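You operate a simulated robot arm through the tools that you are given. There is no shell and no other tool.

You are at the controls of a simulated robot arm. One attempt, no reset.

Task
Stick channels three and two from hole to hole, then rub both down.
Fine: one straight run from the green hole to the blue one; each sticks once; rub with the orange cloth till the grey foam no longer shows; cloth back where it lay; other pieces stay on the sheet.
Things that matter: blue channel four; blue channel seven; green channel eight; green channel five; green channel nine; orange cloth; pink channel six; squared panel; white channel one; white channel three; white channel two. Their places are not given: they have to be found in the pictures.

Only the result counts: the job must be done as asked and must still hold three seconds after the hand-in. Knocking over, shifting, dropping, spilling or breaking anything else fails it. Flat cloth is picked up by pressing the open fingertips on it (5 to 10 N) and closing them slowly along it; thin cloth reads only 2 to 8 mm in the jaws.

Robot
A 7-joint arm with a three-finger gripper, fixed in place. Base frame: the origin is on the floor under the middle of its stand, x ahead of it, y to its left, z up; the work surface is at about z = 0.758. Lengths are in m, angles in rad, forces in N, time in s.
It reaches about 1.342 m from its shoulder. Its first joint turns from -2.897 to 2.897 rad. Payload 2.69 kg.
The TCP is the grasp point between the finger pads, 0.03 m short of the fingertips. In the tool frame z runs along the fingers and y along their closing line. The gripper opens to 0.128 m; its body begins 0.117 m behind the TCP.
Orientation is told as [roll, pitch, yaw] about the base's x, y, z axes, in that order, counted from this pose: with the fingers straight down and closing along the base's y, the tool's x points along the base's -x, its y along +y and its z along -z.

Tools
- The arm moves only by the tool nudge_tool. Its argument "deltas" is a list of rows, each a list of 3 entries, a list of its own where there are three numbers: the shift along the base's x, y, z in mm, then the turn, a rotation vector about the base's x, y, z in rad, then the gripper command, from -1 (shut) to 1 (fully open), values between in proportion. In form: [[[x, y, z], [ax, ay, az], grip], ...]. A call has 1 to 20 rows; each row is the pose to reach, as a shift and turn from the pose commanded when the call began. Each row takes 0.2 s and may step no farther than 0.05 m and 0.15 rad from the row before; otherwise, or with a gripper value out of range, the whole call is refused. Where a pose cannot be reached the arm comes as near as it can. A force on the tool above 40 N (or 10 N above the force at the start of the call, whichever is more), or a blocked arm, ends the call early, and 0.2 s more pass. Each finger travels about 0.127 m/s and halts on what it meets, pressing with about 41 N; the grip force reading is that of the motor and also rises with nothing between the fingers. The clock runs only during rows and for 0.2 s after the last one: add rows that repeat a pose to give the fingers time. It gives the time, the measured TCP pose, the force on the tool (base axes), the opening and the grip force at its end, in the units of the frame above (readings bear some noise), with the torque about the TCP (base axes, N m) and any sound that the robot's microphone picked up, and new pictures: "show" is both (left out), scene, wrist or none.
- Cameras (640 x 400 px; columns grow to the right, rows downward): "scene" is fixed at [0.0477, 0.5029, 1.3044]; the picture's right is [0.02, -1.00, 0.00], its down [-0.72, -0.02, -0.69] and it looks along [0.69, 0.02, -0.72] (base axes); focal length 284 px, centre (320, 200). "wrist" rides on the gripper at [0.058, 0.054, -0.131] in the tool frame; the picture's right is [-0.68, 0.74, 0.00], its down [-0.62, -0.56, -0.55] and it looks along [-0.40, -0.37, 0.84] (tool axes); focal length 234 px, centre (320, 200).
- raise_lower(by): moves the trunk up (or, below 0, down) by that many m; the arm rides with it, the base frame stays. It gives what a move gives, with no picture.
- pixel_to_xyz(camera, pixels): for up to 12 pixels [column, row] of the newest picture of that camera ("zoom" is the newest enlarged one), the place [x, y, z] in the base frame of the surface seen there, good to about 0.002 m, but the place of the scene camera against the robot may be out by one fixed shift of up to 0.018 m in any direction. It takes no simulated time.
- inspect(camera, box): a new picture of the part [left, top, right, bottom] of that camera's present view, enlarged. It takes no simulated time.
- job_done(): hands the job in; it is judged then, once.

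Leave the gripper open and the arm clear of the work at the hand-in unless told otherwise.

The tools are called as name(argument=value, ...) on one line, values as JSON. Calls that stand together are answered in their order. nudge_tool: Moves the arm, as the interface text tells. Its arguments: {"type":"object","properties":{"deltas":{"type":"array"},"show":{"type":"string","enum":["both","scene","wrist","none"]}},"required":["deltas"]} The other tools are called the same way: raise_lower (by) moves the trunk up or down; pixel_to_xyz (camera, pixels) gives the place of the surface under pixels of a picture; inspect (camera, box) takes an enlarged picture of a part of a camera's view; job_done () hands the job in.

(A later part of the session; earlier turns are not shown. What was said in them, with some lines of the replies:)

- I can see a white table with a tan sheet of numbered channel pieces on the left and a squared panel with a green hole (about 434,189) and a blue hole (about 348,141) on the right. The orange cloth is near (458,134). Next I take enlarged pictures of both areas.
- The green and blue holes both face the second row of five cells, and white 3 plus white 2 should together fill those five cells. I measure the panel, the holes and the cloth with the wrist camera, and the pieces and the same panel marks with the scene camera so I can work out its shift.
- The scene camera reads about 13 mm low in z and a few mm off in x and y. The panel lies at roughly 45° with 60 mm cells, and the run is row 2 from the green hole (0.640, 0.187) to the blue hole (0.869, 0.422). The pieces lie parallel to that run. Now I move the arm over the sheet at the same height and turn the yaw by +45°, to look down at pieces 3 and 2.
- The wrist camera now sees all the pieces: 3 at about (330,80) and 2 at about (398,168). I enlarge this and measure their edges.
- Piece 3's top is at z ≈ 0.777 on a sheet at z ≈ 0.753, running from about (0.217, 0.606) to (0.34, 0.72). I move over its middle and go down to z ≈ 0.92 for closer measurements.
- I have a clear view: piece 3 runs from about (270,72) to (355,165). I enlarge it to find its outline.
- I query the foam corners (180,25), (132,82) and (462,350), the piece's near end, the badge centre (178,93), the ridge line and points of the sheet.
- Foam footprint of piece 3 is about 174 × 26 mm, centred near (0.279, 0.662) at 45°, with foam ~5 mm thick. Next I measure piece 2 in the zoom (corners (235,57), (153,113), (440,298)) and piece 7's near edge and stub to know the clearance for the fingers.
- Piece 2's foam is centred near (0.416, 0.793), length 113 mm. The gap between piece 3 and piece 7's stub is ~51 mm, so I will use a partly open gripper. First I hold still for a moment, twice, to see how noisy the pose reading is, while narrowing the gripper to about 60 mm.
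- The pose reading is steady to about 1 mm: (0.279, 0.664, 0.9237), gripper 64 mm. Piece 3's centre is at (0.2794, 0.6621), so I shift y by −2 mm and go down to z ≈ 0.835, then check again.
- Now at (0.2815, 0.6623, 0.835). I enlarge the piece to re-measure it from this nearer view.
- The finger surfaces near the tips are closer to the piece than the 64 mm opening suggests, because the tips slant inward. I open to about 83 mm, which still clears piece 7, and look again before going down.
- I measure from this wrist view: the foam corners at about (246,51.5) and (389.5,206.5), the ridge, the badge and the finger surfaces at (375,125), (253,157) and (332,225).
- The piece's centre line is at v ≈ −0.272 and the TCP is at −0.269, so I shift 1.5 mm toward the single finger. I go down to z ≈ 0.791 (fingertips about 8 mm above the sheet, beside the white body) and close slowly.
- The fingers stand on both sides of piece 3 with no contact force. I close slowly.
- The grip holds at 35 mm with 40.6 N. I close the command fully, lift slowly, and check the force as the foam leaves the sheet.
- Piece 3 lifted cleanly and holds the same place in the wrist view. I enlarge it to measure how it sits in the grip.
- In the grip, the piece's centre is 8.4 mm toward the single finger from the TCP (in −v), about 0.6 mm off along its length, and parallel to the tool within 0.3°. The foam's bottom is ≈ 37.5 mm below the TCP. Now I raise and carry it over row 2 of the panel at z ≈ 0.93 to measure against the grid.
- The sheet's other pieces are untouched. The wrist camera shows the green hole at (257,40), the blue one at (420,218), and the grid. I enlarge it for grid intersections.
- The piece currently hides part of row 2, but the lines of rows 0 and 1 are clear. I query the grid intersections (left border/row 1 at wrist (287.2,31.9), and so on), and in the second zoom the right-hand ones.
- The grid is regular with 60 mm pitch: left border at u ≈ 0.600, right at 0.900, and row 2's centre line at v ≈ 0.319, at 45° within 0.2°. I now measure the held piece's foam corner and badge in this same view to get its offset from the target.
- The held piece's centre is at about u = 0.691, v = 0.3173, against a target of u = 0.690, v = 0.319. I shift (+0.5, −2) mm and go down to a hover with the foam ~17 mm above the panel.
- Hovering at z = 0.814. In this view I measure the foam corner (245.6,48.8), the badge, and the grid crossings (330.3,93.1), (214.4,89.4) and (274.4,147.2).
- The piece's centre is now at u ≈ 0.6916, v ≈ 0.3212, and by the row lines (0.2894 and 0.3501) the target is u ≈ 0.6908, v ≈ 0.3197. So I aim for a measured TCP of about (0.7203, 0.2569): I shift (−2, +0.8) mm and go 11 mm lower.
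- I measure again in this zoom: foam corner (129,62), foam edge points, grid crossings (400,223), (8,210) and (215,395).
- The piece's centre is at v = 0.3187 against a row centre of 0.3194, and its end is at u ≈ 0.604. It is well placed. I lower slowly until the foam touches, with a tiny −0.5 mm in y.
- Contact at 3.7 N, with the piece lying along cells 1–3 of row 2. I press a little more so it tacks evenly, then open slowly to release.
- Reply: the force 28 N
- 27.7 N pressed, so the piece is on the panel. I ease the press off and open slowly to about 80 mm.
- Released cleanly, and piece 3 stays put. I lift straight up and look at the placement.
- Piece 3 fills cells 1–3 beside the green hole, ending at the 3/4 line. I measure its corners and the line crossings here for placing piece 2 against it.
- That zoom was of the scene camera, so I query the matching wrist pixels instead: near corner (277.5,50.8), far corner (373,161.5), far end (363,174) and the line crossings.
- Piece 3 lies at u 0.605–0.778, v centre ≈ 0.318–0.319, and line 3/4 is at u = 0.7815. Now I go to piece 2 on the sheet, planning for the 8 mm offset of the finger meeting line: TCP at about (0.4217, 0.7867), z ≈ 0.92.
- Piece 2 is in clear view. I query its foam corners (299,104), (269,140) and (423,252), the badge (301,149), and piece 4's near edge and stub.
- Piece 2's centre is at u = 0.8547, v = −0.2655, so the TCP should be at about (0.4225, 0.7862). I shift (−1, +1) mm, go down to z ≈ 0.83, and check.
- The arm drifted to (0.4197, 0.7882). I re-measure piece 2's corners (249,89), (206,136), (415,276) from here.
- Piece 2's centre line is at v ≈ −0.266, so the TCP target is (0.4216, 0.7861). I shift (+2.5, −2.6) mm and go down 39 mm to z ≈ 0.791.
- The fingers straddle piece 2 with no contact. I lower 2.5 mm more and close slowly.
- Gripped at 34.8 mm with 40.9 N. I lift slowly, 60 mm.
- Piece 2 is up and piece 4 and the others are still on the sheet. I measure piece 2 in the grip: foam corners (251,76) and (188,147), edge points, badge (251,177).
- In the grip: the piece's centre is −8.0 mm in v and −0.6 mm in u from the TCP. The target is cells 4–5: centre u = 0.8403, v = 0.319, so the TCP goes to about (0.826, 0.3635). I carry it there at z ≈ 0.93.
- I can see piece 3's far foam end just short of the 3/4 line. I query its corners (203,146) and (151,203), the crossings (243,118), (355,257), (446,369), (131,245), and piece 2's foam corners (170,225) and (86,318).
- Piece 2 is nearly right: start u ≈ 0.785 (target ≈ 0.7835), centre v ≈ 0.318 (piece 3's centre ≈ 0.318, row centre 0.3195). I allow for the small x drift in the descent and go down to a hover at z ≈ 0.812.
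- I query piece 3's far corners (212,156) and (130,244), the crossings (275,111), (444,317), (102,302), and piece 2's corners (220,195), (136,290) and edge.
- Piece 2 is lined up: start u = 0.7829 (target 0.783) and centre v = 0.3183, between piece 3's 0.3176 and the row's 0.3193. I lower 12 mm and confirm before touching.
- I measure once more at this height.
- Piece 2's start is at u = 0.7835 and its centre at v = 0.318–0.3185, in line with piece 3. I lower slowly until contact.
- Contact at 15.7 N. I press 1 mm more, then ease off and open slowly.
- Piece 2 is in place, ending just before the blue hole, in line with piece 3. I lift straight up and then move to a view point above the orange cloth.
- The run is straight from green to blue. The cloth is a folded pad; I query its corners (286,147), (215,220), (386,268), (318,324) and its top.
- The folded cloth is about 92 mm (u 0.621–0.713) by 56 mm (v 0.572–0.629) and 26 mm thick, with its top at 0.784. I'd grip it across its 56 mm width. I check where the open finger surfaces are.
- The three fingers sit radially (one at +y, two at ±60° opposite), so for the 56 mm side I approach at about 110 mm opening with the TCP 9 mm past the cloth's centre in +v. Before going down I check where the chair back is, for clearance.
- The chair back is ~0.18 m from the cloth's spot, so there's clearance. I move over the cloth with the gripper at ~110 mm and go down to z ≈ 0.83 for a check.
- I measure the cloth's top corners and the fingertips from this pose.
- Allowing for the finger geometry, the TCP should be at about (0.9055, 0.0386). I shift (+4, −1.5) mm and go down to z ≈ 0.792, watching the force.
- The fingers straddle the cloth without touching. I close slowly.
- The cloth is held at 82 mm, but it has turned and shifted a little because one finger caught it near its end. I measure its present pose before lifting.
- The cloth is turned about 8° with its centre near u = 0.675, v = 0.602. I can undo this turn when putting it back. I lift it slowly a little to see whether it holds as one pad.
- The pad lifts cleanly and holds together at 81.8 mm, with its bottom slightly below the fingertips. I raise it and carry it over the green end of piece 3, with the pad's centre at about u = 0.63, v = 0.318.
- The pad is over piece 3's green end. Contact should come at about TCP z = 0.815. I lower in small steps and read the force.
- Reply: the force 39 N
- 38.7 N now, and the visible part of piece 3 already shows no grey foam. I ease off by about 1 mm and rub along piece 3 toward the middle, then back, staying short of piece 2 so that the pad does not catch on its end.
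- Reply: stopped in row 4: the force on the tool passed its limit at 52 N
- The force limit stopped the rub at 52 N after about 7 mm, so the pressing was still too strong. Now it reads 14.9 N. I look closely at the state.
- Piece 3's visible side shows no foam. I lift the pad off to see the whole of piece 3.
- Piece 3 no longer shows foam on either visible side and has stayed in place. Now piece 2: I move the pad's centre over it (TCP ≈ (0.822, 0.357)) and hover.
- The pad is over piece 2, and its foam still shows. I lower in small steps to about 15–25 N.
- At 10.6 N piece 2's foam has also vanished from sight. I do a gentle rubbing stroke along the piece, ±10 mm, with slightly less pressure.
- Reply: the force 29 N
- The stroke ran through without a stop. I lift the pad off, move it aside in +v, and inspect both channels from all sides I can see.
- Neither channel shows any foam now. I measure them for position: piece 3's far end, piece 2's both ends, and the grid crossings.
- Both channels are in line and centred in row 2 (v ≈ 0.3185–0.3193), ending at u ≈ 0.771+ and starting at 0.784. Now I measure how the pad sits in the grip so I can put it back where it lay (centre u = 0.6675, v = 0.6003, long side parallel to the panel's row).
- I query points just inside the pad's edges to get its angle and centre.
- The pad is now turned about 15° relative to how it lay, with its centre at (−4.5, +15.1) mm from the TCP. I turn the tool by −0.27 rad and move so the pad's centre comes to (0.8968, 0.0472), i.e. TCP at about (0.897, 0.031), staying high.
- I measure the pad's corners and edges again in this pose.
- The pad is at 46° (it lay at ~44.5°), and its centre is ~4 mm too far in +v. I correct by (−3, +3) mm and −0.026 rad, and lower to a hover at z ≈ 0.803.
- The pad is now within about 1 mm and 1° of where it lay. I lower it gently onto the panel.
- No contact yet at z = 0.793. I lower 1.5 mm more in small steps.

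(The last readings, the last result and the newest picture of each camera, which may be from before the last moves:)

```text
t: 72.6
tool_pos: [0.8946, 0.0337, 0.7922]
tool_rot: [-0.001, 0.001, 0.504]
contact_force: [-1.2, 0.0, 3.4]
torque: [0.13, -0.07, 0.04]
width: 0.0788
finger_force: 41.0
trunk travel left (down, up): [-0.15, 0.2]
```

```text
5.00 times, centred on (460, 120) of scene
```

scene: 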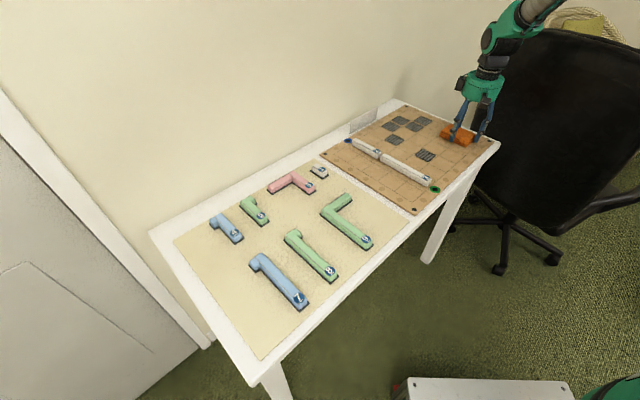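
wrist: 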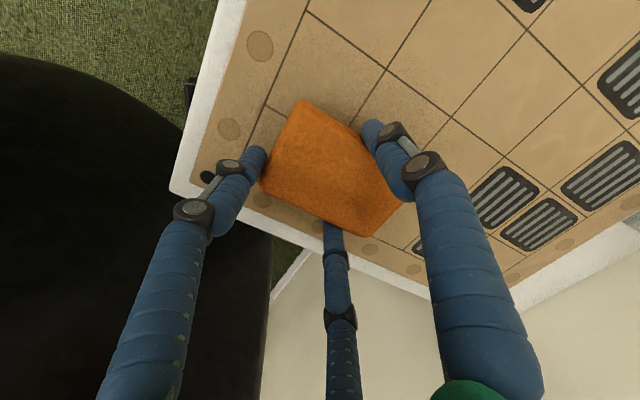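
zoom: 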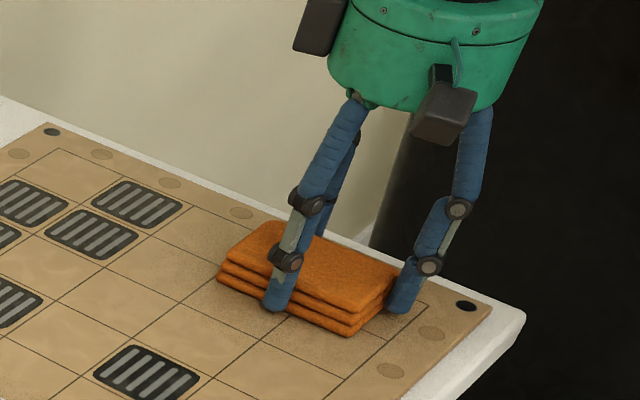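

Contact at 3.4 N, and the pad looks to be where it lay. I open slowly.

nudge_tool(deltas=[[[0, 0, 0.4], [0, 0, 0], 0.15], [[0, 0, 0.4], [0, 0, 0], 0.25], [[0, 0, 0.4], [0, 0, 0], 0.35], [[0, 0, 0.4], [0, 0, 0], 0.45], [[0, 0, 0.4], [0, 0, 0], 0.6], [[0, 0, 0.4], [0, 0, 0], 0.75], [[0, 0, 0.4], [0, 0, 0], 0.75]], show="both")

inspect(camera="wrist", box=[200, 40, 440, 260])

```text
t: 74.2
tool_pos: [0.8939, 0.0335, 0.7926]
tool_rot: [0.002, 0.005, 0.503]
contact_force: [0.5, 0.0, 0.5]
torque: [0.01, -0.03, -0.01]
width: 0.1121
finger_force: 0.1
trunk travel left (down, up): [-0.15, 0.2]
```

scene: 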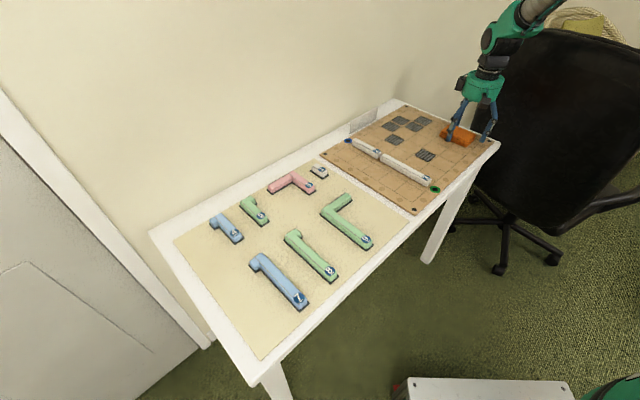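
wrist: 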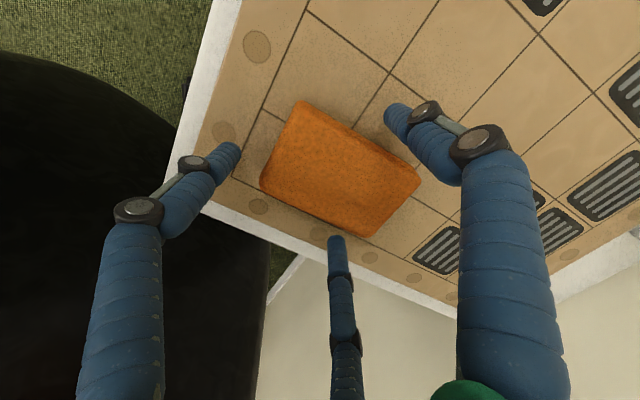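

```text
1.82 times, centred on (320, 150) of wrist
```

zoom: 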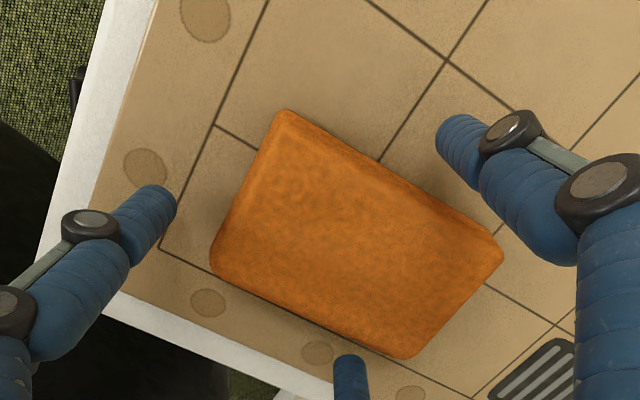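

The pad is released and lies flat. I lift straight up, clear of it.

nudge_tool(deltas=[[[0, 0, 10], [0, 0, 0], 0.8], [[0, 0, 30], [0, 0, 0], 0.9], [[0, 0, 70], [0, 0, 0], 1], [[0, 0, 115], [0, 0, 0], 1], [[0, 0, 140], [0, 0, 0], 1], [[0, 0, 140], [0, 0, 0], 1]], show="both")

inspect(camera="scene", box=[310, 90, 510, 215])

inspect(camera="wrist", box=[220, 20, 420, 220])

```text
t: 75.6
tool_pos: [0.8931, 0.0336, 0.9291]
tool_rot: [0.003, 0.003, 0.503]
contact_force: [0.8, 0.1, 0.4]
torque: [0.02, -0.03, -0.01]
width: 0.1277
finger_force: 0.1
trunk travel left (down, up): [-0.15, 0.2]
```

scene: 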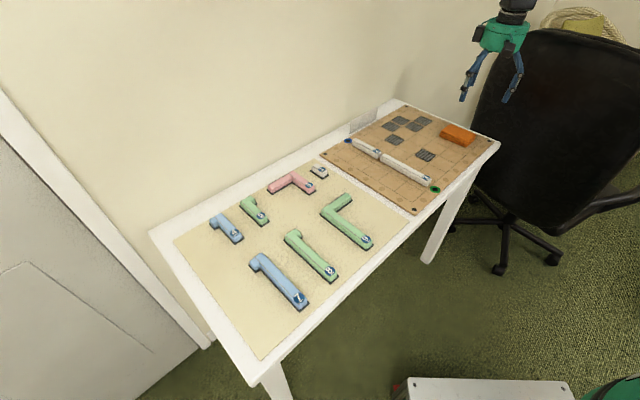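
wrist: 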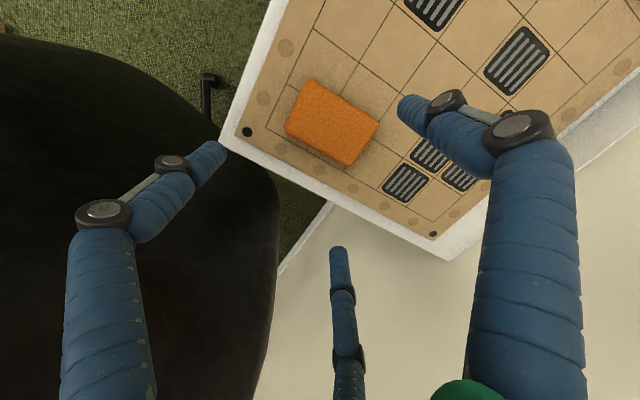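

```text
3.20 times, centred on (410, 152) of scene
```

zoom: 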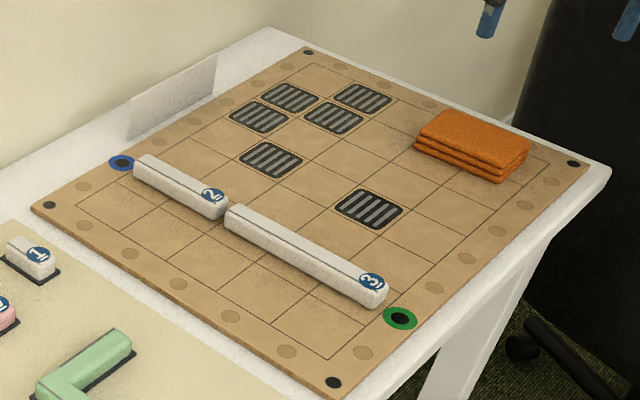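

```text
2.00 times, centred on (320, 120) of wrist
```

zoom: 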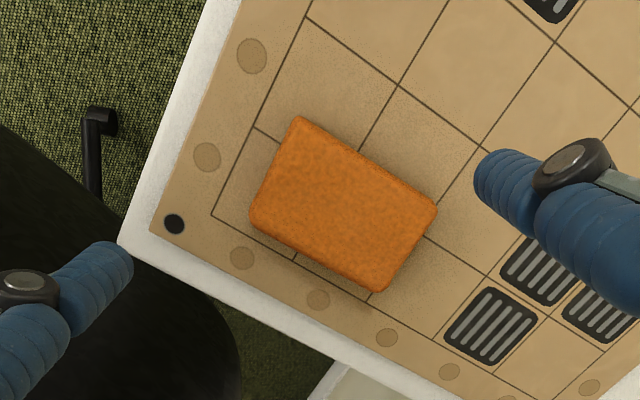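

The cloth lies where it did at the start, both channels are flush with no foam showing, and the grippers are clear. I raise the arm further and do a last check of the sheet and the panel.

nudge_tool(deltas=[[[0, 0, 40], [0, 0, 0], 1], [[-20, 0, 80], [0, 0, 0], 1], [[-40, 0, 100], [0, 0, 0], 1], [[-40, 0, 100], [0, 0, 0], 1], [[-40, 0, 100], [0, 0, 0], 1]], show="both")

inspect(camera="scene", box=[150, 150, 410, 370])

inspect(camera="scene", box=[335, 125, 445, 200])

```text
t: 76.8
tool_pos: [0.8543, 0.0337, 1.0299]
tool_rot: [0.002, 0.004, 0.502]
contact_force: [0.4, 0.8, -0.2]
torque: [0.01, 0.01, 0.02]
width: 0.1282
finger_force: 0.1
trunk travel left (down, up): [-0.15, 0.2]
```

scene: 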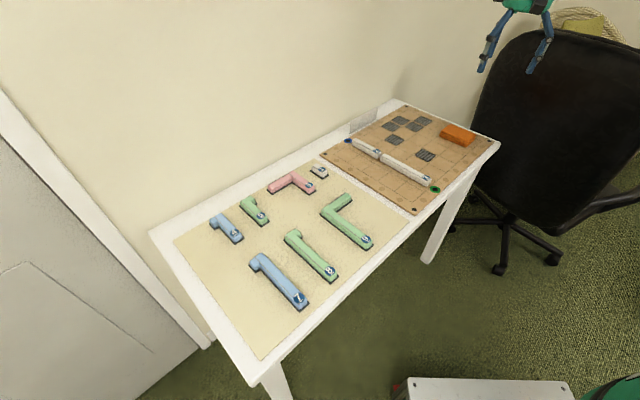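
wrist: 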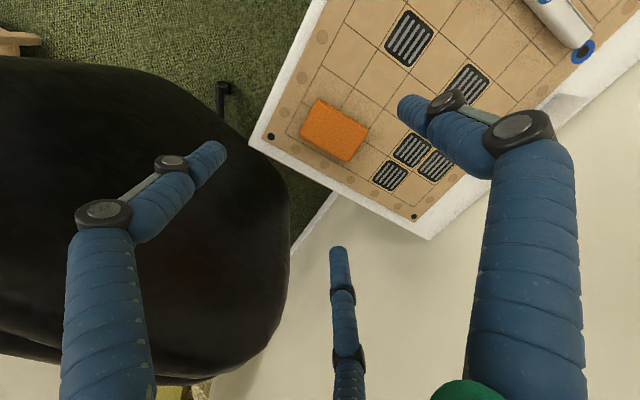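

```text
1.82 times, centred on (280, 260) of scene
```

zoom: 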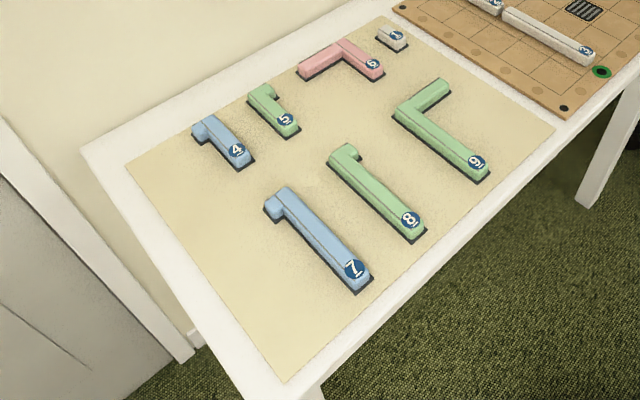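

```text
5.33 times, centred on (390, 162) of scene
```

zoom: 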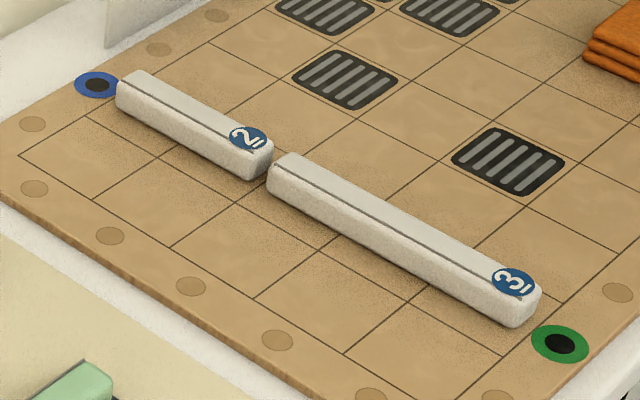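

Channels 3 and 2 form one straight run from the green hole to the blue hole with no foam showing. The cloth lies folded where it was, the other seven pieces are unmoved on the sheet, and the open gripper is well clear. I hand the job in.

job_done()

```text
The job is handed in.
```

Channels three and two are stuck in one straight run from the green hole to the blue one, and the job is handed in. I haven't been told how it was judged.

- **Run:** Channel three fills cells 1–3 on the green side and channel two fills cells 4–5 on the blue side. Both sit on the centre line of the second row to within about 1 mm. Each was set down once and never lifted again.
- **Rubbing:** No grey foam shows on either channel from the sides I could see. I didn't get a view of channel two's end facing the blue hole. Both channels flattened mostly under the cloth's pressure. The stroke on channel three stopped after about 7 mm, when the force reached 52 N, over the 40 N limit. Channel two got a gentle stroke of about 10 mm each way.
- **Cloth:** It shifted and turned in the grip while I used it. I turned it back before setting it down, and it lies within about 1 mm and 1° of where it was, still folded.
- **Everything else:** The other seven pieces are still in place on the sheet. The gripper is open and clear of the work.
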